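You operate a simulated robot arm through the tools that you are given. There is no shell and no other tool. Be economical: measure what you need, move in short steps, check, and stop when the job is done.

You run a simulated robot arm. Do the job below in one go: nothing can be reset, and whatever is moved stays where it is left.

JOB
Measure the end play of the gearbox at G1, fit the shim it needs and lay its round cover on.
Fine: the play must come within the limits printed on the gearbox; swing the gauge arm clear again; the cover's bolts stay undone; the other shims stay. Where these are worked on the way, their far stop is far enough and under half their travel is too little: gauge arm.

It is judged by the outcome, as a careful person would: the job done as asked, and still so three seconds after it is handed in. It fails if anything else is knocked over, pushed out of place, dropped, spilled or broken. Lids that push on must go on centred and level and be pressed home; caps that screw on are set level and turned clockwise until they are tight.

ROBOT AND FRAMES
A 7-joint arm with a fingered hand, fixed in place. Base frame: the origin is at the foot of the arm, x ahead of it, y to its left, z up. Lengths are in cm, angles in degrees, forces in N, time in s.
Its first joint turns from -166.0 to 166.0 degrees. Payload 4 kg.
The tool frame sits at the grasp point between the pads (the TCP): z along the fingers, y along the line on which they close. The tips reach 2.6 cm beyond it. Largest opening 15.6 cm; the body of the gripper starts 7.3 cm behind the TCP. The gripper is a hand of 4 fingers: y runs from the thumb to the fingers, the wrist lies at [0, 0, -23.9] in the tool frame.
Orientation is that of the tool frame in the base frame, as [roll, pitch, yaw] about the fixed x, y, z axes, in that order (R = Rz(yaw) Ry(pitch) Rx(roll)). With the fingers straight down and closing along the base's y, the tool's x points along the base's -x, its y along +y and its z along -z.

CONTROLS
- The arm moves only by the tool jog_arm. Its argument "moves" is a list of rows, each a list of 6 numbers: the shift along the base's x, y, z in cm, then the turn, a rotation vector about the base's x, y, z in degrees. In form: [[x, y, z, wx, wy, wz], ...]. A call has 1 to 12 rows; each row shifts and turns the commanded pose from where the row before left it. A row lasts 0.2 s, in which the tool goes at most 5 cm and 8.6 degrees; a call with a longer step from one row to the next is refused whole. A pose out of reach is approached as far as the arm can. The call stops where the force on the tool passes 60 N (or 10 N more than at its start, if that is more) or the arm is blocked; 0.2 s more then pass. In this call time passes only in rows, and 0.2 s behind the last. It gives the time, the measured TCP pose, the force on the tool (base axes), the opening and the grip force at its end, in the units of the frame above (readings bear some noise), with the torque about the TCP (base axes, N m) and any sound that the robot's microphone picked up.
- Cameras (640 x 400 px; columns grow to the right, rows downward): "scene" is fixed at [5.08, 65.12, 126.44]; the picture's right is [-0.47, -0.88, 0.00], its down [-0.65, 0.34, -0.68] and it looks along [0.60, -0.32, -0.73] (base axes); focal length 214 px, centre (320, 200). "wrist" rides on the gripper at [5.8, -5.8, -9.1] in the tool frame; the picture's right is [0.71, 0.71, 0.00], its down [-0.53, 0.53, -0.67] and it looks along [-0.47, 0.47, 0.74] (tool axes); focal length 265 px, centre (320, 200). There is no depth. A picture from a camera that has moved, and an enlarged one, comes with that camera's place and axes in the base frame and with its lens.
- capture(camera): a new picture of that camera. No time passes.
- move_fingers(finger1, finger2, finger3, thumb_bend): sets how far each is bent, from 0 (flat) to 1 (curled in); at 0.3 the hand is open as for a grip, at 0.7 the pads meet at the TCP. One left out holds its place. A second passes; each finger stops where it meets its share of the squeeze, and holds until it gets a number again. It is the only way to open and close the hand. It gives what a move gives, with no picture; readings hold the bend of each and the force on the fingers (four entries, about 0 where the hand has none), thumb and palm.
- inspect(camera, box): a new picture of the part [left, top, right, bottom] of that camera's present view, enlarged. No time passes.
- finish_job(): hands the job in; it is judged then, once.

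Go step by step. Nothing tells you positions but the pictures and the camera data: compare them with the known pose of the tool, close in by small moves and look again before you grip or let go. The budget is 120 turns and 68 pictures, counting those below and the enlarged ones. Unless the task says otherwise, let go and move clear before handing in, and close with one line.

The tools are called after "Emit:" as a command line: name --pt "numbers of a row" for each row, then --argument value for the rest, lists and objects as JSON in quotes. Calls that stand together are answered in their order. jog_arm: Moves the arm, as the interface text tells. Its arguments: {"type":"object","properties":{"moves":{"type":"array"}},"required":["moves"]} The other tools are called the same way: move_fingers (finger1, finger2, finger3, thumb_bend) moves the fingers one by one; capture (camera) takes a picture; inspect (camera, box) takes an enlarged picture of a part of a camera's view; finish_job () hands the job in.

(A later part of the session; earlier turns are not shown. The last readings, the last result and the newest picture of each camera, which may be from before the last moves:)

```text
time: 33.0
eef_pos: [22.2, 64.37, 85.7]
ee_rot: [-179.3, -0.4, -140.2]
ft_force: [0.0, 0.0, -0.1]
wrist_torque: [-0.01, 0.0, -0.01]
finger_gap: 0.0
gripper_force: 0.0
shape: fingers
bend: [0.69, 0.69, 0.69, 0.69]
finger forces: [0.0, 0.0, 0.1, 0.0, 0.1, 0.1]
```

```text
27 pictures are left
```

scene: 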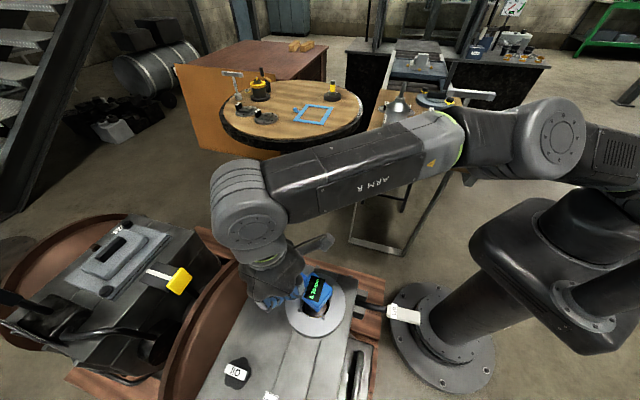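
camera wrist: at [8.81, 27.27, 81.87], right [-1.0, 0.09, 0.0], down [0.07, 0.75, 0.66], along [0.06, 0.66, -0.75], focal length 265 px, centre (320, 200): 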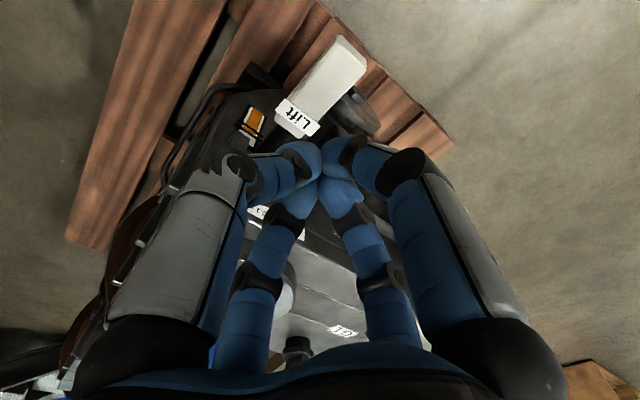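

Emit:
jog_arm --pt "-0.3 0.4 -4 0 0 0" --pt "0 0 -4 0 0 0" --pt "0 0 -4 0 0 0" --pt "0.2 -2.5 0 0 0 0" --pt "0.53 -2.74 0 0 0 0" --pt "1.0 -2.6 0 0 0 0"

Emit:
capture --camera "scene"

```text
time: 34.4
eef_pos: [23.49, 56.6, 73.55]
ee_rot: [-179.3, -0.3, -140.2]
ft_force: [-0.7, 0.0, -0.3]
wrist_torque: [-0.03, 0.0, -0.02]
finger_gap: 0.02
gripper_force: 0.0
shape: fingers
bend: [0.69, 0.69, 0.69, 0.7]
finger forces: [0.0, 0.1, 0.1, 0.0, 0.0, 0.0]
```

```text
26 pictures are left
```

scene: 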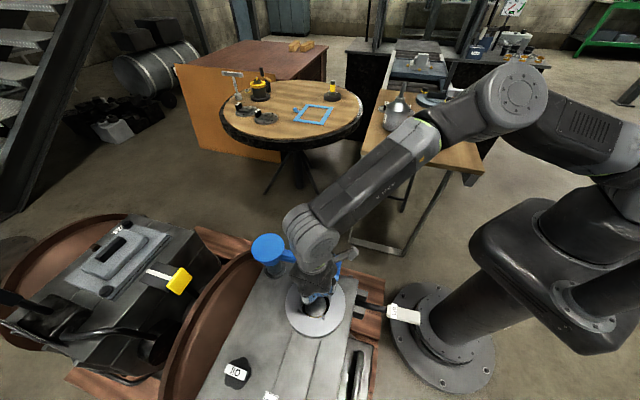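

The gauge is swinging back ahead of the fist. I follow the rest of the arc.

Emit:
jog_arm --pt "1.44 -2.39 0 0 0 0" --pt "1.83 -2.11 0 0 0 0" --pt "2.16 -1.75 0 0 0 0" --pt "2.44 -1.36 0 0 0 0" --pt "2.64 -0.9 0 0 0 0" --pt "2.75 -0.44 0 0 0 0" --pt "2.79 0.05 0 0 0 0" --pt "2.74 0.53 0 0 0 0" --pt "2.6 1.0 0 0 0 0" --pt "1.0 0.52 0 0 0 0"

Emit:
capture --camera "scene"

```text
time: 36.5
eef_pos: [45.46, 50.02, 73.35]
ee_rot: [-179.5, -0.9, -139.9]
ft_force: [-37.5, -9.1, 10.1]
wrist_torque: [0.42, -0.59, 0.92]
finger_gap: 0.01
gripper_force: 19.3
shape: fingers
bend: [0.68, 0.7, 0.7, 0.7]
finger forces: [0.0, 0.0, 39.5, 0.0, 0.1, 0.0]
```

```text
25 pictures are left
```

scene: 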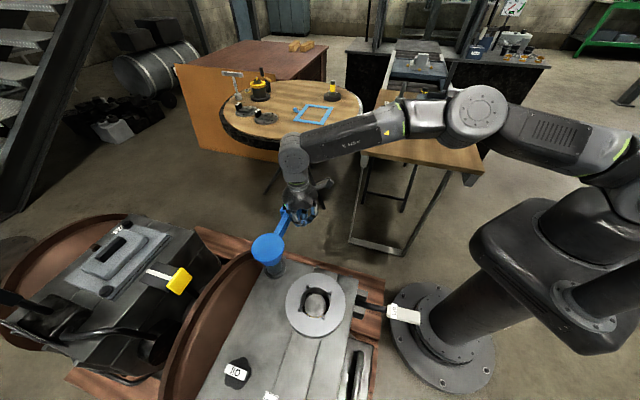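

The gauge is against its far stop again. I'll back off, rise, and carry the camera over to the shim table.

Emit:
jog_arm --pt "-2 -1.5 0 0 0 0" --pt "-2 -2 2 0 0 0" --pt "0 0 4.8 0 0 0" --pt "0 0 4.8 0 0 0" --pt "0 0 4.8 0 0 0" --pt "0 0 4.8 0 0 0" --pt "0 0 4.8 0 0 0" --pt "0 -4 2 0 0 -5" --pt "0 -4.8 0 0 0 -8" --pt "0 -4.8 0 0 0 -8" --pt "0 -4.8 0 0 0 -8" --pt "0 -4.8 0 0 0 -8"

Emit:
jog_arm --pt "0 -4.8 0 0 0 -8" --pt "0 -4.8 0 0 0 -8" --pt "0 -4.8 0 0 0 -8" --pt "0 -4.8 0 0 0 -8" --pt "0.5 -4.8 0 0 0 -8" --pt "1 -4.8 0 0 0 -8"

Emit:
capture --camera "wrist"

```text
time: 39.1
eef_pos: [41.87, 23.44, 101.44]
ee_rot: [-179.4, -0.3, -177.3]
ft_force: [-0.2, 0.4, 0.4]
wrist_torque: [-0.03, 0.02, 0.01]
finger_gap: 0.0
gripper_force: 0.0
shape: fingers
bend: [0.68, 0.7, 0.68, 0.7]
finger forces: [0.0, 0.0, 0.1, 0.0, 0.1, 0.0]
```

```text
time: 40.5
eef_pos: [43.55, -5.44, 101.48]
ee_rot: [-179.3, -0.4, 134.7]
ft_force: [0.3, 0.8, 0.1]
wrist_torque: [0.01, 0.01, 0.04]
finger_gap: 0.02
gripper_force: 0.1
shape: fingers
bend: [0.68, 0.7, 0.69, 0.7]
finger forces: [0.1, 0.0, 0.1, 0.0, 0.0, 0.0]
```

```text
24 pictures are left
camera wrist: at [35.29, -5.39, 110.67], right [0.0, 1.0, 0.0], down [0.75, 0.0, 0.66], along [0.66, -0.01, -0.75], focal length 265 px, centre (320, 200)
```

wrist: 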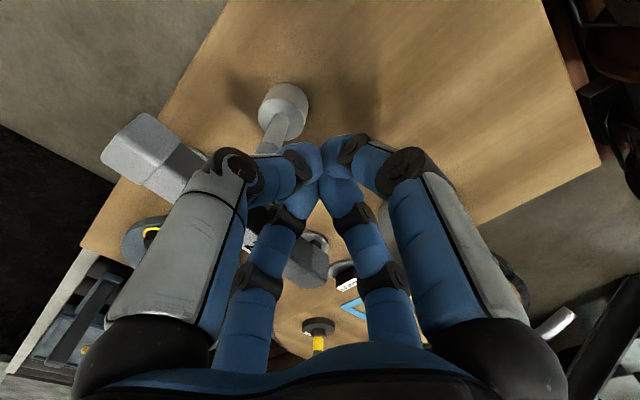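

Emit:
jog_arm --pt "-1 -2 4 0 0 0" --pt "-1 -2 4 0 0 0"

Emit:
move_fingers --finger1 0.2 --finger2 0.2 --finger3 0.2 --thumb_bend 0.2

Emit:
capture --camera "wrist"

```text
time: 41.1
eef_pos: [41.29, -9.73, 109.37]
ee_rot: [-179.3, -0.4, 134.8]
ft_force: [-0.5, -0.3, 0.1]
wrist_torque: [-0.04, -0.01, 0.02]
finger_gap: 0.03
gripper_force: 0.0
shape: fingers
bend: [0.68, 0.7, 0.69, 0.7]
finger forces: [0.0, 0.0, 0.0, 0.0, 0.0, 0.1]
```

```text
time: 42.1
eef_pos: [41.15, -9.59, 109.28]
ee_rot: [-179.2, -0.4, 134.8]
ft_force: [0.1, -0.9, -0.2]
wrist_torque: [0.02, 0.02, 0.02]
finger_gap: 12.31
gripper_force: 0.1
shape: fingers
bend: [0.2, 0.2, 0.2, 0.2]
finger forces: [0.0, 0.0, 0.0, 0.0, 0.1, 0.0]
```

```text
23 pictures are left
camera wrist: at [33.13, -9.62, 118.54], right [0.0, 1.0, 0.0], down [0.75, 0.0, 0.66], along [0.66, -0.01, -0.75], focal length 265 px, centre (320, 200)
```

wrist: 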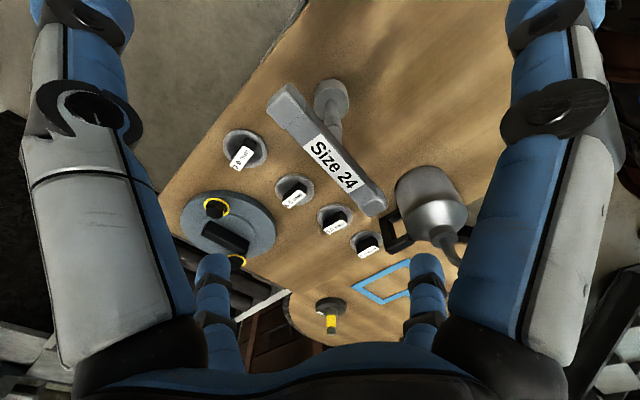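

Good view: four shims in a row and the round cover. I'll enlarge the labels.

Emit:
inspect --camera "wrist" --box '[210, 120, 400, 270]'

```text
2.67 times, centred on (305, 195) of wrist
camera zoom: at [33.13, -9.62, 118.54], right [0.0, 1.0, 0.0], down [0.75, 0.0, 0.66], along [0.66, -0.01, -0.75], focal length 708 px, centre (360, 213)
```

zoom: 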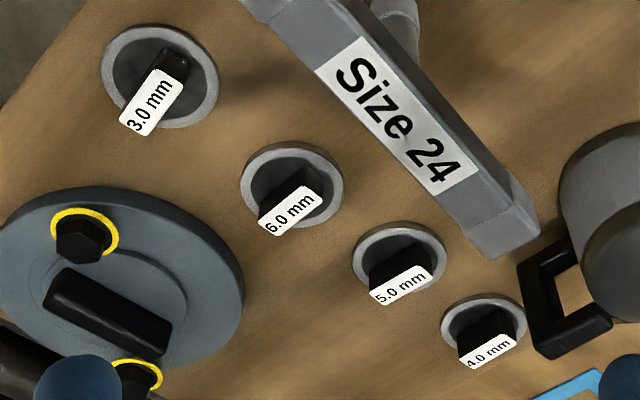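

The shims are 3, 4, 5 and 6 mm; 6.30 − 6.0 = 0.30 mm, and only the 6.0 mm shim brings the play into limits. It stands at about [58.5, -13.6] with its tab's thin side near azimuth 38°, so I'll go over it with the hand half open.

Emit:
move_fingers --finger1 0.45 --finger2 0.45 --finger3 0.45 --thumb_bend 0.45

Emit:
jog_arm --pt "4 -1 0 0 0 -3.5" --pt "4 -1 0 0 0 -3.5" --pt "4.5 -1 0 0 0 0" --pt "4.8 -1 0 0 0 0" --pt "0 0 -4 0 0 0" --pt "0 0 -4 0 0 0" --pt "0 0 -3 0 0 0"

Emit:
capture --camera "wrist"

Emit:
inspect --camera "scene" --box '[350, 40, 510, 140]'

```text
time: 43.1
eef_pos: [41.4, -9.66, 109.32]
ee_rot: [-179.3, -0.3, 134.7]
ft_force: [0.7, -0.7, -0.5]
wrist_torque: [0.03, -0.03, 0.01]
finger_gap: 6.56
gripper_force: 0.1
shape: fingers
bend: [0.45, 0.45, 0.45, 0.45]
finger forces: [0.0, 0.0, 0.0, 0.0, 0.1, 0.0]
```

```text
time: 44.8
eef_pos: [58.7, -13.59, 98.52]
ee_rot: [-179.3, -0.3, 127.7]
ft_force: [0.0, 0.1, 0.3]
wrist_torque: [-0.02, 0.02, -0.03]
finger_gap: 6.55
gripper_force: 0.1
shape: fingers
bend: [0.45, 0.45, 0.45, 0.45]
finger forces: [0.0, 0.1, 0.1, 0.1, 0.0, 0.0]
```

```text
21 pictures are left
camera wrist: at [50.68, -12.56, 107.69], right [0.13, 0.99, 0.0], down [0.75, -0.09, 0.66], along [0.65, -0.09, -0.75], focal length 265 px, centre (320, 200)
```

wrist: 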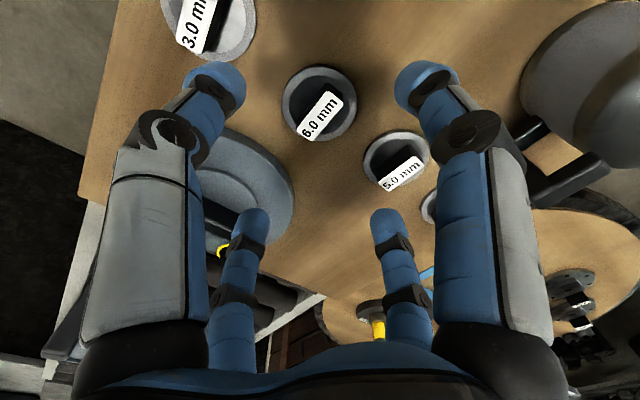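

```text
4.00 times, centred on (430, 90) of scene
camera zoom: at [5.08, 65.12, 126.44], right [-0.47, -0.88, 0.0], down [-0.65, 0.34, -0.68], along [0.6, -0.32, -0.73], focal length 858 px, centre (-120, 640)
```

zoom: 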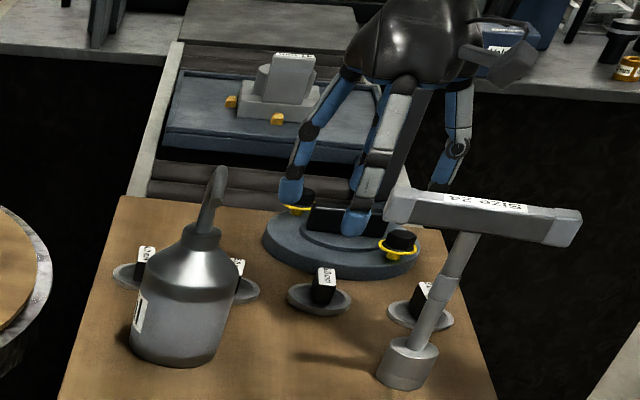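

Emit:
jog_arm --pt "-0.25 0 -3 0 0 5" --pt "0 0 -3 0 0 0" --pt "0 0 -1.5 0 0 0" --pt "0 0 -1 0 0 0"

Emit:
move_fingers --finger2 0.58 --thumb_bend 0.58

Emit:
capture --camera "wrist"

Emit:
inspect --camera "scene" --box '[390, 70, 470, 120]'

```text
time: 45.8
eef_pos: [58.39, -13.61, 89.95]
ee_rot: [-179.4, -0.4, 132.7]
ft_force: [-0.3, 0.1, 2.2]
wrist_torque: [0.08, -0.04, -0.02]
finger_gap: 6.53
gripper_force: 0.6
shape: fingers
bend: [0.45, 0.46, 0.45, 0.45]
finger forces: [0.1, 1.3, 0.1, 0.1, 0.0, 0.1]
```

```text
time: 46.8
eef_pos: [58.42, -13.68, 90.0]
ee_rot: [-179.3, -0.3, 132.8]
ft_force: [0.8, 0.5, 0.5]
wrist_torque: [-0.01, 0.02, 0.03]
finger_gap: 5.1
gripper_force: 1.0
shape: fingers
bend: [0.45, 0.56, 0.45, 0.57]
finger forces: [0.0, 1.0, 0.0, 0.1, 0.5, 0.0]
```

```text
19 pictures are left
camera wrist: at [50.28, -13.29, 99.21], right [0.04, 1.0, 0.0], down [0.75, -0.03, 0.66], along [0.66, -0.03, -0.75], focal length 265 px, centre (320, 200)
```

wrist: 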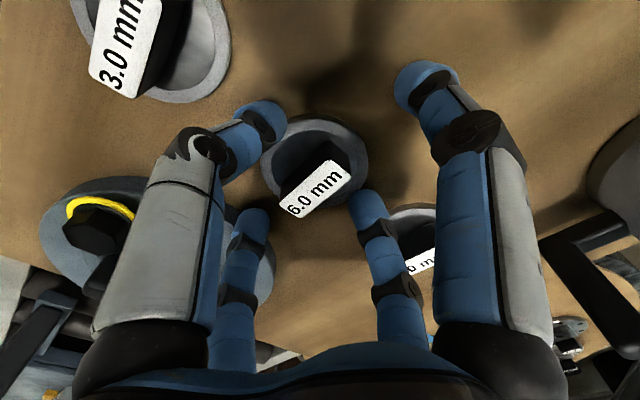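

```text
8.00 times, centred on (430, 95) of scene
camera zoom: at [5.08, 65.12, 126.44], right [-0.47, -0.88, 0.0], down [-0.65, 0.34, -0.68], along [0.6, -0.32, -0.73], focal length 1716 px, centre (-560, 1040)
```

zoom: 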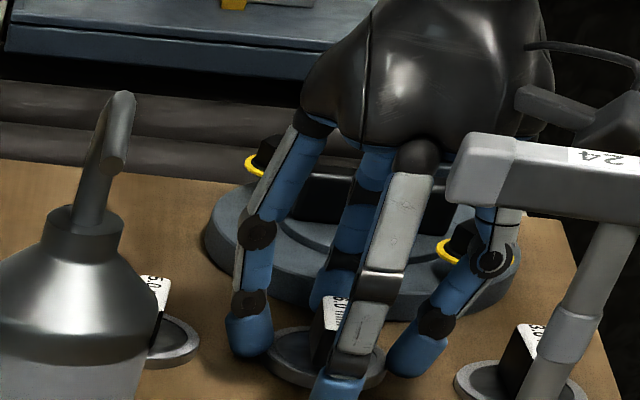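

The tab is between thumb and finger 2. I raise slightly and close on it.

Emit:
jog_arm --pt "-0.2 -0.1 0.3 0 0 0"

Emit:
move_fingers --finger2 0.8 --thumb_bend 0.8

Emit:
move_fingers --finger1 0.8 --finger3 0.8

Emit:
capture --camera "wrist"

```text
time: 47.1
eef_pos: [58.24, -13.67, 90.26]
ee_rot: [-179.3, -0.4, 132.8]
ft_force: [-0.1, 0.8, 0.5]
wrist_torque: [-0.04, 0.01, 0.0]
finger_gap: 5.09
gripper_force: 0.3
shape: fingers
bend: [0.45, 0.57, 0.45, 0.57]
finger forces: [0.0, 0.1, 0.0, 0.0, 0.0, 0.0]
```

```text
time: 48.1
eef_pos: [58.25, -13.66, 90.27]
ee_rot: [-179.3, -0.4, 132.7]
ft_force: [0.3, -0.7, 2.9]
wrist_torque: [0.05, -0.08, -0.01]
finger_gap: 4.31
gripper_force: 11.1
shape: fingers
bend: [0.45, 0.62, 0.45, 0.72]
finger forces: [0.1, 10.9, 0.0, 0.0, 11.8, 0.0]
```

```text
time: 49.1
eef_pos: [58.32, -13.64, 90.42]
ee_rot: [-179.2, -0.5, 132.8]
ft_force: [-1.2, -0.1, 3.5]
wrist_torque: [-0.01, -0.12, 0.01]
finger_gap: 1.01
gripper_force: 25.1
shape: fingers
bend: [0.62, 0.62, 0.56, 0.72]
finger forces: [12.2, 10.5, 15.5, 0.0, 11.8, 0.0]
```

```text
17 pictures are left
camera wrist: at [50.12, -13.32, 99.51], right [0.04, 1.0, 0.0], down [0.75, -0.03, 0.66], along [0.66, -0.03, -0.75], focal length 265 px, centre (320, 200)
```

wrist: 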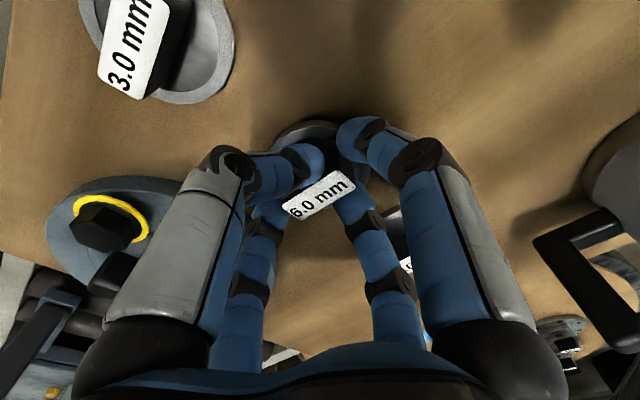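

The shim is held on four sides. I lift it out slowly and then carry it high, clear of the wrench, toward the gearbox.

Emit:
jog_arm --pt "0 0 0.8 0 0 0" --pt "0 0 1.5 0 0 0" --pt "0 0 3 0 0 0" --pt "0 0 4 0 0 0" --pt "0 0 4 0 0 0" --pt "0 0 4 0 0 0" --pt "0 0 4 0 0 0" --pt "0 3 1 0 0 4" --pt "0 3.5 0 0 0 5" --pt "0 3.5 0 0 0 5" --pt "-1 3.5 0 0 0 5" --pt "-1 3.5 0 0 0 5"

Emit:
jog_arm --pt "-1.5 3.8 0 0 0 5" --pt "-1.5 3.8 0 0 0 5" --pt "-1.5 3.8 0 0 0 5" --pt "-2 3.8 0 0 0 5" --pt "-2 3.8 0 0 0 5" --pt "-2.5 3.8 0 0 0 5" --pt "-2.5 3.8 0 0 0 5" --pt "-2.5 3.8 0 0 0 5" --pt "-2.5 3.8 0 0 0 0" --pt "-2.5 3.5 0 0 0 0" --pt "-3 3.5 0 0 0 0" --pt "-3 3 0 0 0 0"

```text
time: 51.8
eef_pos: [56.42, 3.33, 112.88]
ee_rot: [-179.2, -0.5, 156.7]
ft_force: [0.8, -0.1, -1.8]
wrist_torque: [-0.01, 0.02, 0.04]
finger_gap: 0.93
gripper_force: 20.5
shape: fingers
bend: [0.62, 0.62, 0.56, 0.73]
finger forces: [10.1, 9.8, 10.9, 0.0, 9.1, 0.0]
```

```text
time: 54.4
eef_pos: [29.13, 47.56, 112.7]
ee_rot: [-179.3, -0.2, -163.4]
ft_force: [0.1, 0.5, -1.6]
wrist_torque: [-0.02, 0.01, -0.02]
finger_gap: 0.93
gripper_force: 19.1
shape: fingers
bend: [0.62, 0.62, 0.56, 0.73]
finger forces: [9.1, 9.8, 10.2, 0.0, 9.3, 0.0]
```

Emit:
jog_arm --pt "-2.2 3.1 -2.5 0 0 0" --pt "-2.2 3.1 -2.5 0 0 0" --pt "-2.2 3.0 -2.5 0 0 0" --pt "0 0 -4.5 0 0 0" --pt "0 0 -4.5 0 0 0" --pt "0 0 -4.5 0 0 0" --pt "0 0 -4.5 0 0 0" --pt "0 0 -4.5 0 0 0"

Emit:
capture --camera "wrist"

Emit:
inspect --camera "scene" --box '[250, 230, 390, 350]'

```text
time: 56.1
eef_pos: [22.66, 56.73, 82.29]
ee_rot: [-179.4, -0.4, -163.3]
ft_force: [0.4, -0.2, -2.3]
wrist_torque: [0.02, 0.01, 0.0]
finger_gap: 0.94
gripper_force: 18.9
shape: fingers
bend: [0.62, 0.62, 0.56, 0.73]
finger forces: [8.5, 9.9, 9.6, 0.0, 9.5, 0.1]
```

```text
16 pictures are left
camera wrist: at [18.71, 49.67, 91.5], right [-0.88, 0.47, 0.0], down [0.35, 0.66, 0.66], along [0.31, 0.58, -0.75], focal length 265 px, centre (320, 200)
```

wrist: 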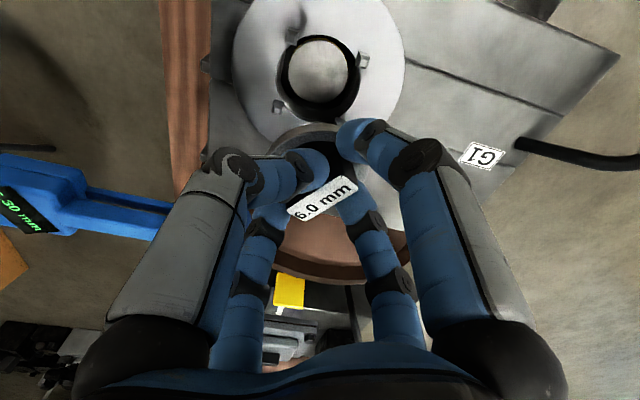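

```text
3.33 times, centred on (320, 290) of scene
camera zoom: at [5.08, 65.12, 126.44], right [-0.47, -0.88, 0.0], down [-0.65, 0.34, -0.68], along [0.6, -0.32, -0.73], focal length 715 px, centre (320, -100)
```

zoom: 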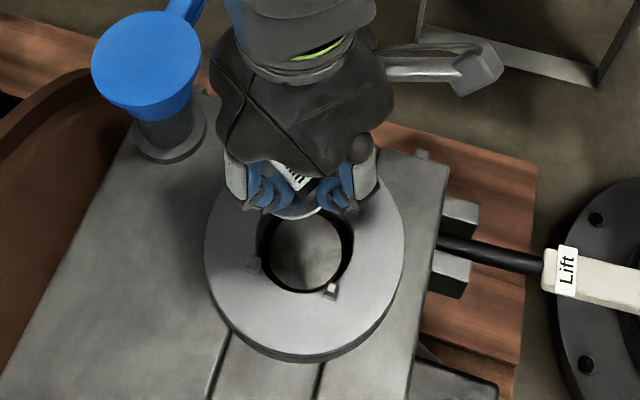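

The bore centre triangulates to about [22.75, 56.85], nearly exactly under the shim. I lower it, the last part in small steps watching the force.

Emit:
jog_arm --pt "0.05 0.05 -4 0 0 0" --pt "0 0 -4 0 0 0" --pt "0 0 -3.5 0 0 0"

Emit:
inspect --camera "scene" --box '[270, 260, 370, 340]'

Emit:
capture --camera "wrist"

```text
time: 57.0
eef_pos: [22.68, 56.73, 71.11]
ee_rot: [-179.3, -0.4, -163.2]
ft_force: [-0.3, 0.4, -1.9]
wrist_torque: [-0.02, -0.01, -0.04]
finger_gap: 0.92
gripper_force: 18.8
shape: fingers
bend: [0.62, 0.62, 0.56, 0.73]
finger forces: [8.4, 9.8, 9.4, 0.0, 9.4, 0.0]
```

```text
5.00 times, centred on (320, 300) of scene
camera zoom: at [5.08, 65.12, 126.44], right [-0.47, -0.88, 0.0], down [-0.65, 0.34, -0.68], along [0.6, -0.32, -0.73], focal length 1072 px, centre (320, -300)
```

zoom: 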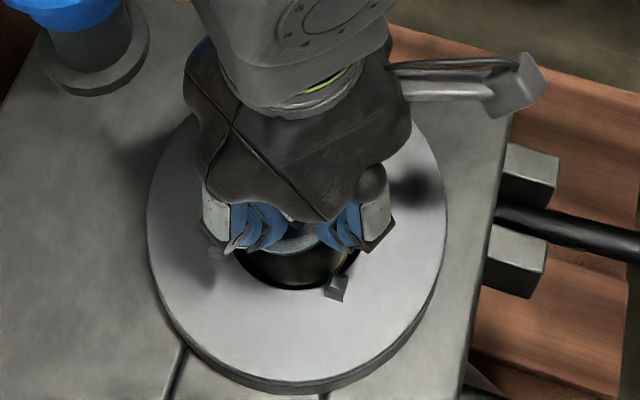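

```text
13 pictures are left
camera wrist: at [18.78, 49.6, 80.29], right [-0.88, 0.47, 0.0], down [0.35, 0.66, 0.66], along [0.31, 0.58, -0.75], focal length 265 px, centre (320, 200)
```

wrist: 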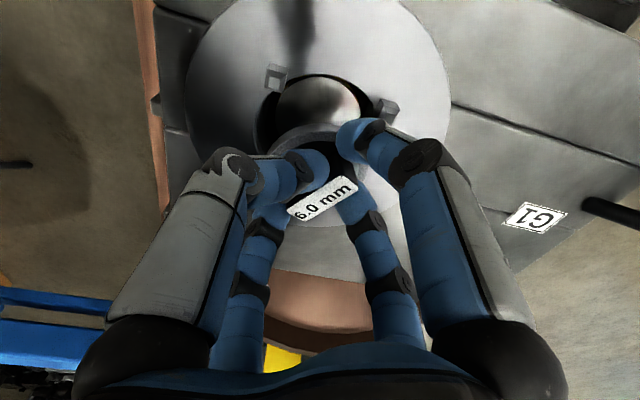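

Emit:
jog_arm --pt "0 0 -1.5 0 0 0" --pt "0 0 -1 0 0 0" --pt "0 0 -0.5 0 0 0" --pt "0 0 -0.4 0 0 0" --pt "0 0 -0.4 0 0 0"

```text
time: 58.1
eef_pos: [22.68, 56.95, 67.36]
ee_rot: [-179.4, -0.3, -163.2]
ft_force: [-8.7, -3.8, 5.4]
wrist_torque: [0.02, -0.07, -0.04]
finger_gap: 1.0
gripper_force: 28.2
shape: fingers
bend: [0.62, 0.62, 0.57, 0.73]
finger forces: [11.3, 9.8, 25.6, 0.0, 9.9, 0.1]
```

Emit:
inspect --camera "wrist" --box '[170, 20, 470, 230]'

```text
1.90 times, centred on (320, 125) of wrist
camera zoom: at [18.79, 49.71, 76.6], right [-0.88, 0.47, 0.0], down [0.35, 0.66, 0.66], along [0.31, 0.58, -0.75], focal length 506 px, centre (320, 343)
```

zoom: 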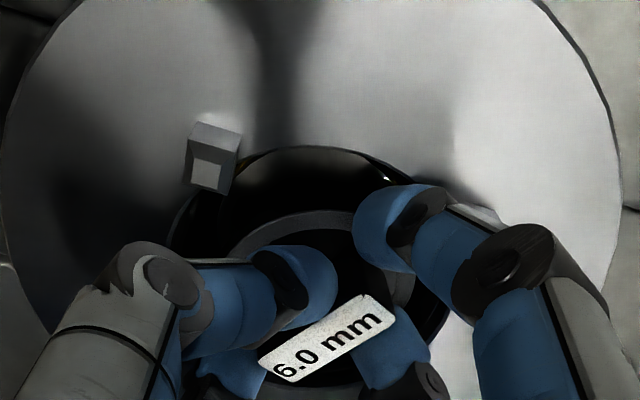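

Emit:
jog_arm --pt "0 0 0.4 0 0 0" --pt "-0.3 -0.2 0 0 0 0"

Emit:
jog_arm --pt "0 0 -0.3 0 0 0" --pt "0 0 -0.3 0 0 0"

```text
time: 58.8
eef_pos: [22.53, 56.54, 67.67]
ee_rot: [-179.3, -0.2, -163.3]
ft_force: [-0.4, -0.9, -1.7]
wrist_torque: [0.02, -0.01, 0.03]
finger_gap: 0.92
gripper_force: 19.4
shape: fingers
bend: [0.62, 0.62, 0.56, 0.73]
finger forces: [9.7, 9.8, 9.4, 0.0, 9.6, 0.0]
```

```text
time: 59.4
eef_pos: [22.47, 56.57, 67.2]
ee_rot: [-179.3, -0.5, -163.3]
ft_force: [-1.2, 0.8, -1.7]
wrist_torque: [0.01, 0.07, 0.0]
finger_gap: 0.95
gripper_force: 19.2
shape: fingers
bend: [0.62, 0.62, 0.56, 0.73]
finger forces: [9.7, 9.8, 9.6, 0.1, 9.6, 0.0]
```

That was a finger on a lug; now it's free. I keep lowering.

Emit:
jog_arm --pt "0 0 -0.3 0 0 0" --pt "0 0 -0.3 0 0 0" --pt "0 0 -0.3 0 0 0"

```text
time: 60.1
eef_pos: [22.53, 56.79, 66.7]
ee_rot: [-179.8, -0.1, -163.3]
ft_force: [-4.5, -2.9, 50.3]
wrist_torque: [0.02, 0.06, 0.06]
finger_gap: 0.83
gripper_force: 88.2
shape: fingers
bend: [0.63, 0.62, 0.58, 0.73]
finger forces: [77.5, 9.7, 78.6, 0.1, 10.4, 0.0]
```

Firm contact at the height expected for the shaft. I ease up slightly and release with a small opening.

Emit:
jog_arm --pt "0 0 0.25 0 0 0"

Emit:
move_fingers --finger1 0.57 --finger3 0.52

Emit:
move_fingers --finger2 0.55 --thumb_bend 0.63

Emit:
capture --camera "wrist"

```text
time: 60.5
eef_pos: [22.52, 56.68, 66.67]
ee_rot: [-179.6, -0.3, -163.3]
ft_force: [-3.2, 5.1, 34.4]
wrist_torque: [0.15, -0.12, 0.07]
finger_gap: 0.81
gripper_force: 80.7
shape: fingers
bend: [0.64, 0.61, 0.58, 0.74]
finger forces: [69.9, 11.0, 72.1, 0.0, 7.6, 0.0]
```

```text
time: 61.5
eef_pos: [22.41, 56.69, 66.72]
ee_rot: [-179.6, -0.3, -163.2]
ft_force: [-1.8, 8.4, 32.6]
wrist_torque: [0.26, -0.33, 0.04]
finger_gap: 0.81
gripper_force: 76.6
shape: fingers
bend: [0.64, 0.61, 0.58, 0.74]
finger forces: [66.0, 11.4, 68.8, 0.0, 7.4, 0.0]
```

```text
time: 62.5
eef_pos: [22.55, 56.41, 66.67]
ee_rot: [-179.3, -0.3, -163.3]
ft_force: [2.9, 1.4, 30.6]
wrist_torque: [0.06, -0.07, 0.09]
finger_gap: 1.37
gripper_force: 32.4
shape: fingers
bend: [0.63, 0.59, 0.58, 0.64]
finger forces: [27.8, 4.9, 28.0, 0.1, 4.6, 0.0]
```

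```text
11 pictures are left
camera wrist: at [18.6, 49.41, 75.77], right [-0.88, 0.47, 0.0], down [0.35, 0.66, 0.66], along [0.32, 0.58, -0.75], focal length 265 px, centre (320, 200)
```

wrist: 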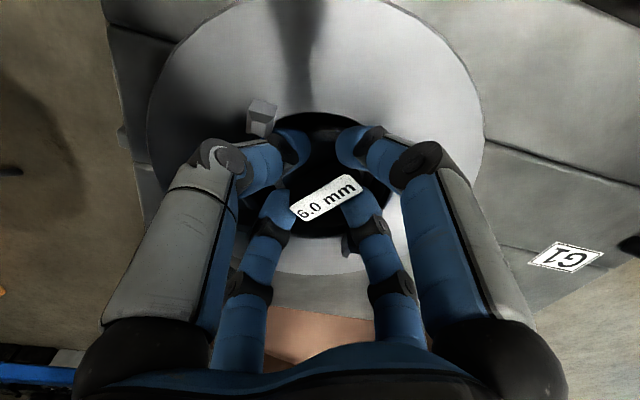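

Fingers 1 and 3 are bearing on the rim. I raise a little so they can open.

Emit:
jog_arm --pt "0 0 0.35 0 0 0"

```text
time: 63.0
eef_pos: [22.46, 56.5, 66.7]
ee_rot: [-179.2, -0.3, -163.4]
ft_force: [7.0, 5.4, 6.9]
wrist_torque: [-0.03, 0.0, 0.06]
finger_gap: 1.28
gripper_force: 21.3
shape: fingers
bend: [0.63, 0.58, 0.57, 0.64]
finger forces: [18.1, 3.4, 16.5, 0.0, 4.9, 0.0]
```

Emit:
jog_arm --pt "0 0 0.2 0 0 0"

Emit:
move_fingers --finger1 0.55 --finger2 0.53 --finger3 0.5 --thumb_bend 0.58

```text
time: 63.4
eef_pos: [22.46, 56.56, 66.84]
ee_rot: [-179.1, -0.6, -163.2]
ft_force: [3.1, -0.2, 3.4]
wrist_torque: [0.01, -0.05, -0.01]
finger_gap: 1.43
gripper_force: 7.8
shape: fingers
bend: [0.63, 0.58, 0.56, 0.63]
finger forces: [7.1, 2.5, 5.7, 0.0, 1.0, 0.0]
```

```text
time: 64.3
eef_pos: [22.47, 56.66, 67.08]
ee_rot: [-179.4, -0.2, -163.3]
ft_force: [5.4, 6.8, 8.9]
wrist_torque: [-0.01, -0.03, 0.13]
finger_gap: 1.72
gripper_force: 13.5
shape: fingers
bend: [0.61, 0.57, 0.56, 0.61]
finger forces: [5.9, 4.8, 5.9, 0.0, 10.2, 0.0]
```

Emit:
jog_arm --pt "0 0 0.4 0 0 0" --pt "0 0 0.4 0 0 0"

Emit:
inspect --camera "wrist" --box '[200, 80, 440, 240]'

```text
time: 65.0
eef_pos: [22.46, 56.57, 67.74]
ee_rot: [-179.1, -0.4, -163.2]
ft_force: [6.3, 5.3, 0.3]
wrist_torque: [0.03, -0.09, 0.1]
finger_gap: 2.17
gripper_force: 8.8
shape: fingers
bend: [0.59, 0.56, 0.54, 0.6]
finger forces: [4.0, 3.1, 3.7, 0.1, 7.0, 0.0]
```

```text
2.50 times, centred on (320, 160) of wrist
camera zoom: at [18.6, 49.45, 76.97], right [-0.88, 0.47, 0.0], down [0.35, 0.67, 0.66], along [0.31, 0.58, -0.75], focal length 664 px, centre (320, 300)
```

zoom: 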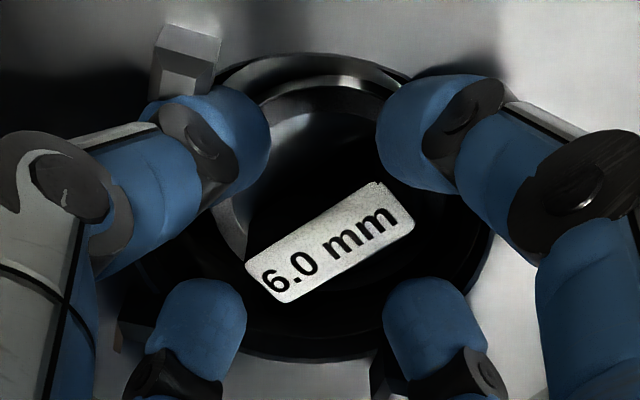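

The tab is free of the fingers and the shim sits in the bore. I lift straight up.

Emit:
jog_arm --pt "0 0 0.6 0 0 0" --pt "0 0 1 0 0 0" --pt "0 0 3 0 0 0" --pt "0 0 4 0 0 0" --pt "0 0 4.5 0 0 0" --pt "0 0 4.5 0 0 0" --pt "0 0 4.5 0 0 0" --pt "2 -3 3 0 0 0" --pt "2.5 -3.5 2 0 0 0"

Emit:
inspect --camera "scene" --box '[270, 260, 370, 340]'

```text
time: 67.0
eef_pos: [26.57, 50.17, 95.0]
ee_rot: [-179.4, -0.3, -163.3]
ft_force: [0.0, 0.3, 0.0]
wrist_torque: [0.02, -0.05, -0.03]
finger_gap: 3.38
gripper_force: 0.1
shape: fingers
bend: [0.55, 0.53, 0.5, 0.57]
finger forces: [0.1, 0.0, 0.1, 0.0, 0.1, 0.1]
```

```text
5.00 times, centred on (320, 300) of scene
camera zoom: at [5.08, 65.12, 126.44], right [-0.47, -0.88, 0.0], down [-0.65, 0.34, -0.68], along [0.6, -0.32, -0.73], focal length 1072 px, centre (320, -300)
```

zoom: 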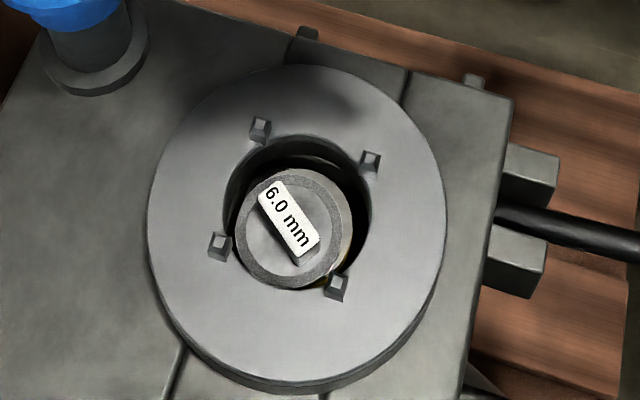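

The shim lies flat on the shaft in the bore. Next is the round cover at about [65.3, -24.5], its handle bar at roughly azimuth 53°; I travel back over high, turning the hand.

Emit:
jog_arm --pt "1 -1 4.5 0 0 0" --pt "1 -1 4.5 0 0 0" --pt "1 -1 4.5 0 0 0" --pt "1 -1 4.4 0 0 0" --pt "2.5 -3.5 0 0 0 0" --pt "2.5 -3.9 0 0 0 0" --pt "2.5 -3.9 0 0 0 -4" --pt "2.5 -3.9 0 0 0 -5" --pt "2.5 -3.9 0 0 0 -5" --pt "2.5 -3.9 0 0 0 -5" --pt "2.5 -3.9 0 0 0 -5" --pt "2.3 -3.9 0 0 0 -5"

Emit:
jog_arm --pt "2 -4 0 0 0 -5" --pt "2 -4 0 0 0 -5" --pt "1.5 -4.3 0 0 0 -5" --pt "1 -4.5 0 0 0 -5" --pt "1 -4.5 0 0 0 -5" --pt "1 -4.5 0 0 0 0" --pt "1 -4.5 0 0 0 0" --pt "1 -4.5 0 0 0 0" --pt "1 -3 0 0 0 0"

Emit:
move_fingers --finger1 0.4 --finger2 0.3 --finger3 0.4 --thumb_bend 0.3

```text
time: 69.5
eef_pos: [50.44, 15.16, 112.81]
ee_rot: [-179.4, -0.4, 167.7]
ft_force: [-0.7, 0.3, -0.2]
wrist_torque: [-0.03, 0.0, 0.01]
finger_gap: 3.36
gripper_force: 0.1
shape: fingers
bend: [0.55, 0.53, 0.5, 0.57]
finger forces: [0.0, 0.0, 0.0, 0.0, 0.0, 0.1]
```

```text
time: 71.5
eef_pos: [59.88, -13.94, 112.7]
ee_rot: [-179.3, -0.4, 142.7]
ft_force: [0.3, 0.9, 0.3]
wrist_torque: [0.0, 0.0, 0.02]
finger_gap: 3.37
gripper_force: 0.1
shape: fingers
bend: [0.55, 0.53, 0.5, 0.57]
finger forces: [0.0, 0.0, 0.0, 0.0, 0.0, 0.0]
out of reach, approached as far as the arm can: row 7, 8, 9
```

```text
time: 72.5
eef_pos: [59.85, -13.84, 112.84]
ee_rot: [-179.3, -0.3, 142.7]
ft_force: [-0.5, -0.3, -0.4]
wrist_torque: [-0.01, -0.01, 0.0]
finger_gap: 9.35
gripper_force: 0.0
shape: fingers
bend: [0.4, 0.3, 0.4, 0.3]
finger forces: [0.1, 0.1, 0.0, 0.0, 0.0, 0.0]
```

Emit:
jog_arm --pt "0 0 -4.5 0 0 0" --pt "0 0 -4.5 0 0 0" --pt "0 -1 -3 -1.7 -4.7 0" --pt "0 -1 -1.5 -1.7 -4.7 0" --pt "1.6 -3 -1 0 0 0" --pt "1.9 -3 -0.5 0 0 0" --pt "1.9 -2.5 0 0 0 0"

Emit:
capture --camera "wrist"

```text
time: 74.2
eef_pos: [65.38, -24.27, 97.56]
ee_rot: [177.6, 9.2, 142.6]
ft_force: [0.3, 0.0, -0.6]
wrist_torque: [0.05, -0.03, -0.02]
finger_gap: 9.37
gripper_force: 0.1
shape: fingers
bend: [0.4, 0.3, 0.4, 0.3]
finger forces: [0.0, 0.0, 0.0, 0.1, 0.0, 0.0]
```

```text
8 pictures are left
camera wrist: at [55.84, -24.91, 105.4], right [-0.13, 0.99, -0.08], down [0.63, 0.15, 0.76], along [0.77, 0.04, -0.64], focal length 265 px, centre (320, 200)
```

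wrist: 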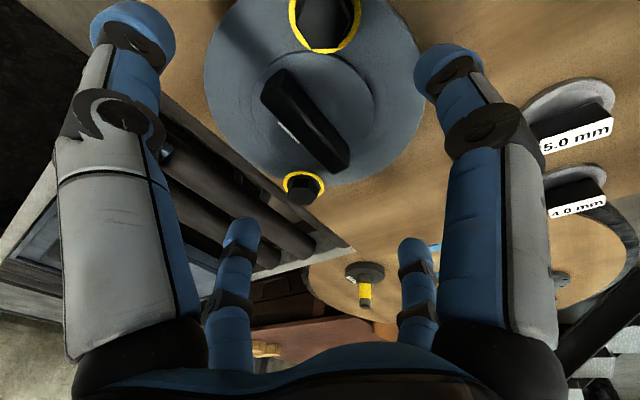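

The cover's centre works out to about [67.1, -25.9], bar about azimuth 38°, slightly beyond vertical reach. I'll align the hand to the bar with a 16° outward tilt and come over it.

Emit:
jog_arm --pt "0 0 0 0 0 -7.5" --pt "0 0 0 0 0 -7.5" --pt "0.5 -0.5 -1 0 -7.9 0" --pt "1.2 -1.1 -1.3 0 0 0"

Emit:
capture --camera "wrist"

```text
time: 75.2
eef_pos: [66.93, -26.11, 95.33]
ee_rot: [171.1, 14.0, 126.3]
ft_force: [0.0, -0.2, -0.2]
wrist_torque: [-0.03, 0.0, -0.01]
finger_gap: 9.39
gripper_force: 0.1
shape: fingers
bend: [0.4, 0.3, 0.4, 0.3]
finger forces: [0.1, 0.0, 0.0, 0.1, 0.1, 0.0]
```

```text
7 pictures are left
camera wrist: at [56.66, -24.14, 101.88], right [0.14, 0.99, -0.06], down [0.53, -0.02, 0.85], along [0.83, -0.16, -0.53], focal length 265 px, centre (320, 200)
```

wrist: 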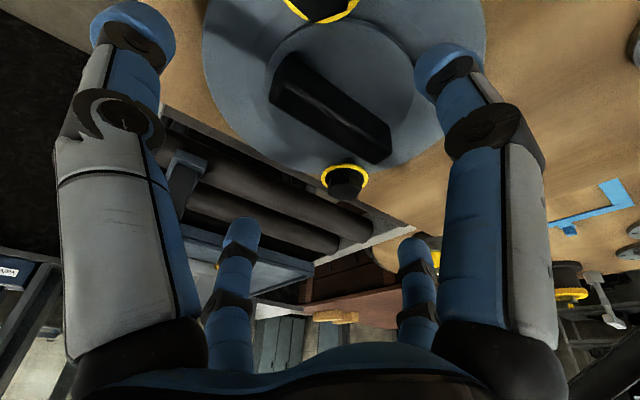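

Emit:
jog_arm --pt "-0.2 0.25 -1.4 0 0 3" --pt "0 0 -1.2 0 0 0"

Emit:
jog_arm --pt "0 0 -0.6 0 0 0"

```text
time: 75.8
eef_pos: [66.67, -25.88, 92.86]
ee_rot: [171.2, 13.9, 129.3]
ft_force: [0.1, -0.3, -0.1]
wrist_torque: [-0.01, -0.03, 0.02]
finger_gap: 9.37
gripper_force: 0.1
shape: fingers
bend: [0.4, 0.3, 0.4, 0.3]
finger forces: [0.1, 0.0, 0.1, 0.1, 0.1, 0.1]
```

```text
time: 76.2
eef_pos: [66.89, -25.96, 92.78]
ee_rot: [170.8, 14.2, 129.1]
ft_force: [-3.4, -0.7, 27.1]
wrist_torque: [1.29, 1.25, 0.22]
finger_gap: 9.4
gripper_force: 12.9
shape: fingers
bend: [0.39, 0.3, 0.4, 0.3]
finger forces: [26.8, 0.0, 0.0, 0.0, 0.0, 0.0]
```

Finger 1 touched the cover; I raise a little and close the two cross fingers on the bar.

Emit:
jog_arm --pt "-0.1 0.05 0.9 0 0 0"

Emit:
move_fingers --finger1 0.52 --finger3 0.52

Emit:
jog_arm --pt "0 0 -0.5 0 0 0" --pt "0 0 -0.4 0 0 0"

```text
time: 76.5
eef_pos: [66.71, -25.75, 92.96]
ee_rot: [171.3, 13.7, 129.3]
ft_force: [-0.8, 0.4, 0.1]
wrist_torque: [-0.01, 0.01, -0.01]
finger_gap: 9.41
gripper_force: 0.0
shape: fingers
bend: [0.4, 0.3, 0.4, 0.3]
finger forces: [0.0, 0.0, 0.1, 0.0, 0.1, 0.1]
```

```text
time: 77.5
eef_pos: [66.82, -25.69, 93.23]
ee_rot: [171.2, 13.9, 129.2]
ft_force: [-0.2, 0.1, 0.0]
wrist_torque: [-0.02, 0.01, 0.02]
finger_gap: 8.17
gripper_force: 0.0
shape: fingers
bend: [0.52, 0.3, 0.52, 0.3]
finger forces: [0.0, 0.0, 0.1, 0.1, 0.1, 0.0]
```

```text
time: 78.2
eef_pos: [66.87, -25.74, 92.68]
ee_rot: [171.0, 14.0, 129.1]
ft_force: [-4.6, 3.4, 20.0]
wrist_torque: [0.67, 0.6, 0.09]
finger_gap: 8.12
gripper_force: 10.5
shape: fingers
bend: [0.52, 0.3, 0.52, 0.3]
finger forces: [20.4, 0.1, 0.0, 0.1, 0.0, 0.0]
```

Emit:
jog_arm --pt "-0.5 0 0.5 0 0 0"

Emit:
capture --camera "wrist"

```text
time: 78.5
eef_pos: [66.2, -25.84, 92.62]
ee_rot: [171.3, 13.8, 129.1]
ft_force: [1.1, -0.1, 2.6]
wrist_torque: [0.09, 0.01, -0.01]
finger_gap: 8.13
gripper_force: 1.1
shape: fingers
bend: [0.54, 0.3, 0.52, 0.3]
finger forces: [2.9, 0.0, 0.1, 0.0, 0.0, 0.1]
```

```text
6 pictures are left
camera wrist: at [55.85, -24.49, 99.11], right [0.09, 0.99, -0.06], down [0.54, 0.01, 0.84], along [0.84, -0.11, -0.53], focal length 265 px, centre (320, 200)
```

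wrist: 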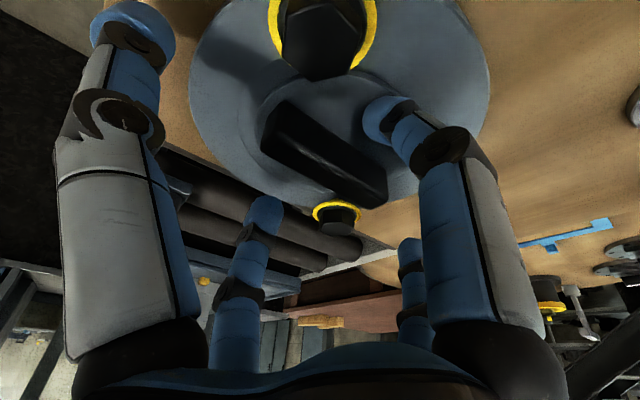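

The hand is now centred on the bar (about [66.15, -25.8, 90]). I close further, lower a touch, then grip.

Emit:
move_fingers --finger1 0.58 --finger3 0.58

Emit:
jog_arm --pt "0 0 -0.4 0 0 0" --pt "0 0 -0.3 0 0 0"

```text
time: 79.5
eef_pos: [66.16, -25.87, 92.88]
ee_rot: [171.2, 13.9, 129.1]
ft_force: [0.3, -0.3, -0.2]
wrist_torque: [-0.02, 0.02, 0.0]
finger_gap: 7.73
gripper_force: 0.0
shape: fingers
bend: [0.57, 0.3, 0.57, 0.3]
finger forces: [0.0, 0.0, 0.0, 0.0, 0.0, 0.0]
```

```text
time: 80.2
eef_pos: [66.32, -25.76, 92.34]
ee_rot: [171.1, 13.9, 129.2]
ft_force: [-1.9, 1.4, 8.6]
wrist_torque: [0.14, 0.19, 0.01]
finger_gap: 7.7
gripper_force: 4.6
shape: fingers
bend: [0.58, 0.3, 0.57, 0.3]
finger forces: [8.7, 0.0, 0.0, 0.0, 0.0, 0.0]
```

Emit:
move_fingers --finger1 0.85 --finger3 0.85

Emit:
move_fingers --finger2 0.85 --thumb_bend 0.85

Emit:
jog_arm --pt "0 0 0.5 0 0 0" --pt "0 0 0.7 0 0 0" --pt "0 0 1 0 0 0"

Emit:
capture --camera "wrist"

```text
time: 81.2
eef_pos: [66.34, -25.69, 92.09]
ee_rot: [171.1, 13.8, 129.2]
ft_force: [-1.0, 0.8, 0.2]
wrist_torque: [0.03, 0.04, 0.02]
finger_gap: 7.2
gripper_force: 6.3
shape: fingers
bend: [0.66, 0.3, 0.66, 0.3]
finger forces: [6.5, 0.0, 6.2, 0.0, 0.0, 0.0]
```

```text
time: 82.2
eef_pos: [66.23, -25.74, 92.13]
ee_rot: [171.2, 13.9, 129.3]
ft_force: [0.5, -0.6, -4.2]
wrist_torque: [-0.04, 0.1, 0.01]
finger_gap: 4.99
gripper_force: 18.7
shape: fingers
bend: [0.66, 0.46, 0.66, 0.47]
finger forces: [5.8, 8.1, 6.9, 0.1, 15.4, 0.0]
```

```text
time: 83.0
eef_pos: [66.29, -25.68, 94.38]
ee_rot: [171.2, 13.9, 129.1]
ft_force: [-0.2, 0.0, -6.1]
wrist_torque: [-0.07, 0.08, 0.02]
finger_gap: 4.98
gripper_force: 17.7
shape: fingers
bend: [0.66, 0.46, 0.66, 0.47]
finger forces: [6.0, 8.0, 6.5, 0.1, 15.0, 0.0]
```

```text
5 pictures are left
camera wrist: at [55.93, -24.35, 100.84], right [0.09, 0.99, -0.06], down [0.53, 0.01, 0.85], along [0.84, -0.11, -0.53], focal length 265 px, centre (320, 200)
```

wrist: 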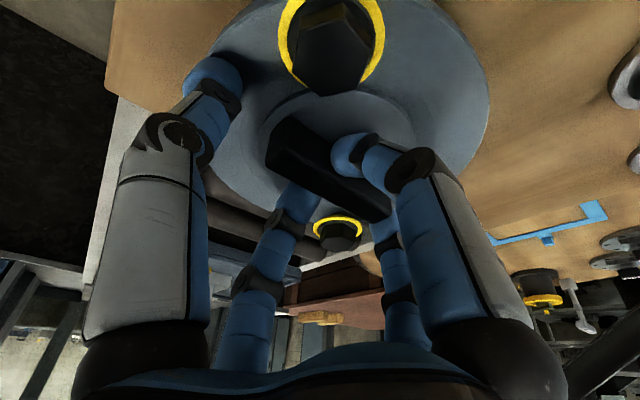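

The cover is held and lifts level with the hand. I carry it up and over at moderate speed, keeping its tilt relation by turning only about the vertical.

Emit:
jog_arm --pt "-0.7 0.6 3.1 0 0 0" --pt "-0.7 0.6 3.1 0 0 0" --pt "-0.7 0.6 3.1 0 0 0" --pt "-0.7 0.6 3.1 0 0 0" --pt "-0.7 0.6 3.1 0 0 0" --pt "-0.7 0.6 3.1 0 0 0" --pt "-0.55 2.0 0 0 0 2" --pt "-0.55 2.8 0 0 0 3" --pt "-0.55 2.8 0 0 0 3" --pt "-0.55 2.8 0 0 0 3" --pt "-0.55 2.8 0 0 0 3" --pt "-0.55 2.8 0 0 0 3"

Emit:
jog_arm --pt "-0.55 2.8 0 0 0 3" --pt "-0.55 2.8 0 0 0 3" --pt "-0.6 2.8 0 0 0 3" --pt "-1.8 2.96 0 0 0 2.5" --pt "-1.87 2.96 0 0 0 2.5" --pt "-1.87 2.96 0 0 0 2.5" --pt "-1.87 2.96 0 0 0 2.5" --pt "-1.87 2.96 0 0 0 2.5" --pt "-1.87 2.96 0 0 0 2.5" --pt "-1.87 2.96 0 0 0 2.5" --pt "-1.87 2.96 0 0 0 2.5" --pt "-1.87 2.96 0 0 0 2.5"

```text
time: 85.5
eef_pos: [58.72, -6.1, 113.27]
ee_rot: [171.2, 13.8, 146.3]
ft_force: [-0.6, -0.7, -6.1]
wrist_torque: [-0.01, 0.06, 0.0]
finger_gap: 2.78
gripper_force: 11.7
shape: fingers
bend: [0.66, 0.48, 0.67, 0.54]
finger forces: [6.4, 5.4, 5.7, 0.0, 5.3, 0.0]
```

```text
time: 88.2
eef_pos: [40.44, 28.92, 113.08]
ee_rot: [171.2, 13.9, 177.7]
ft_force: [0.3, -0.1, -6.6]
wrist_torque: [-0.03, 0.04, 0.02]
finger_gap: 2.79
gripper_force: 11.7
shape: fingers
bend: [0.66, 0.48, 0.67, 0.54]
finger forces: [6.6, 5.3, 5.7, 0.0, 5.3, 0.1]
```

Emit:
jog_arm --pt "-1.61 2.54 0 0 0 2" --pt "-1.61 2.54 0 0 0 2" --pt "-1.61 2.54 0 0 0 2" --pt "-1.61 2.54 0 0 0 2" --pt "-1.61 2.54 0 0 0 2" --pt "-1.61 2.54 0 0 0 2" --pt "-1.61 2.54 0 0 0 2" --pt "-1.61 2.54 0 0 0 0" --pt "-1.61 2.54 -2 0 0 0" --pt "-1.61 2.54 -3 0 0 0" --pt "-1.61 2.5 -3 0 0 0"

Emit:
jog_arm --pt "0 0 -3.5 0 0 0" --pt "0 0 -3.5 0 0 0" --pt "0 0 -3.5 0 0 0" --pt "0 0 -3.5 0 0 0" --pt "0 0 -3 0 0 0"

Emit:
capture --camera "wrist"

```text
time: 90.5
eef_pos: [22.58, 56.88, 104.59]
ee_rot: [171.2, 14.0, -168.3]
ft_force: [0.8, -0.6, -5.5]
wrist_torque: [-0.03, -0.01, 0.0]
finger_gap: 2.79
gripper_force: 11.1
shape: fingers
bend: [0.66, 0.48, 0.67, 0.54]
finger forces: [6.4, 5.4, 5.8, 0.1, 5.2, 0.0]
```

```text
time: 91.8
eef_pos: [22.59, 56.91, 87.9]
ee_rot: [171.2, 13.9, -168.3]
ft_force: [-0.7, 0.7, -5.6]
wrist_torque: [-0.02, 0.0, -0.01]
finger_gap: 2.77
gripper_force: 11.8
shape: fingers
bend: [0.66, 0.48, 0.67, 0.54]
finger forces: [6.7, 5.4, 6.0, 0.0, 5.0, 0.0]
```

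```text
4 pictures are left
camera wrist: at [16.59, 48.37, 94.28], right [-0.84, 0.54, -0.06], down [0.24, 0.48, 0.85], along [0.49, 0.69, -0.53], focal length 265 px, centre (320, 200)
```

wrist: 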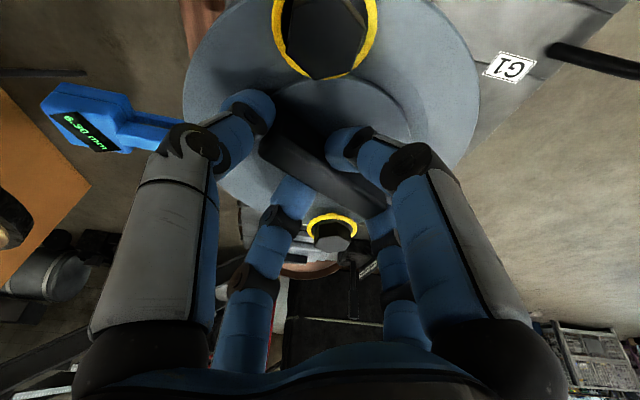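

Emit:
jog_arm --pt "0.2 0 -3.5 0 0 0" --pt "0 0 -3.5 0 0 0" --pt "0 0 -3.5 0 0 0" --pt "0 0 -3.5 0 0 0" --pt "0 0 -1.7 0 0 0"

Emit:
inspect --camera "scene" --box '[260, 250, 380, 350]'

```text
time: 93.0
eef_pos: [22.83, 56.85, 72.34]
ee_rot: [171.2, 14.0, -168.2]
ft_force: [0.5, -0.7, -2.7]
wrist_torque: [-0.25, 0.04, 0.01]
finger_gap: 2.78
gripper_force: 13.0
shape: fingers
bend: [0.66, 0.48, 0.67, 0.54]
finger forces: [7.8, 5.7, 7.1, 0.0, 5.6, 0.0]
```

```text
4.00 times, centred on (320, 300) of scene
camera zoom: at [5.08, 65.12, 126.44], right [-0.47, -0.88, 0.0], down [-0.65, 0.34, -0.68], along [0.6, -0.32, -0.73], focal length 858 px, centre (320, -200)
```

zoom: 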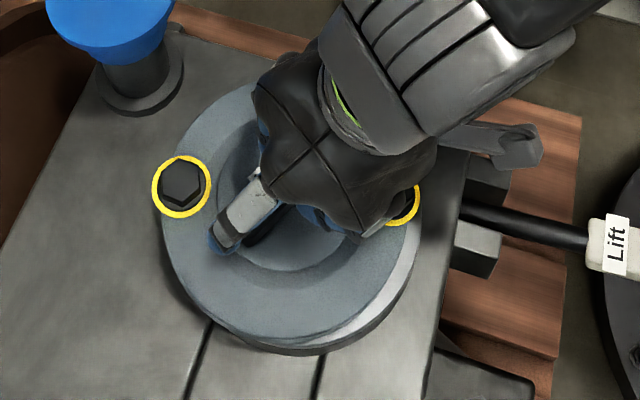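

The cover just touches at its -y edge and sits about 0.9 cm too far in +y. I'll raise a little, shift it back, and lower again.

Emit:
jog_arm --pt "0 0 0.6 0 0 0" --pt "-0.1 -0.8 0 -1.5 0 0"

Emit:
jog_arm --pt "0 0 -0.3 0 0 0" --pt "0 0 -0.3 0 0 0" --pt "0 0 -0.2 0 0 0"

```text
time: 93.5
eef_pos: [22.56, 55.9, 72.86]
ee_rot: [172.8, 13.6, -167.9]
ft_force: [0.2, -0.3, -5.7]
wrist_torque: [-0.09, 0.0, 0.05]
finger_gap: 2.75
gripper_force: 12.0
shape: fingers
bend: [0.66, 0.48, 0.67, 0.54]
finger forces: [7.1, 5.1, 6.1, 0.0, 4.9, 0.0]
```

```text
time: 94.3
eef_pos: [22.81, 56.03, 72.04]
ee_rot: [172.6, 13.6, -167.9]
ft_force: [0.4, 0.3, -6.0]
wrist_torque: [-0.05, 0.04, 0.01]
finger_gap: 2.78
gripper_force: 11.3
shape: fingers
bend: [0.66, 0.48, 0.67, 0.54]
finger forces: [7.1, 5.2, 6.2, 0.0, 4.9, 0.0]
```

Emit:
jog_arm --pt "0 0 -0.3 0 0 0" --pt "0 0 -0.3 0 0 0"

```text
time: 95.0
eef_pos: [22.62, 55.98, 71.5]
ee_rot: [172.8, 13.6, -167.9]
ft_force: [0.0, -0.4, -5.6]
wrist_torque: [-0.06, 0.06, 0.0]
finger_gap: 2.78
gripper_force: 11.8
shape: fingers
bend: [0.66, 0.48, 0.67, 0.54]
finger forces: [7.3, 5.2, 6.4, 0.0, 5.1, 0.1]
```

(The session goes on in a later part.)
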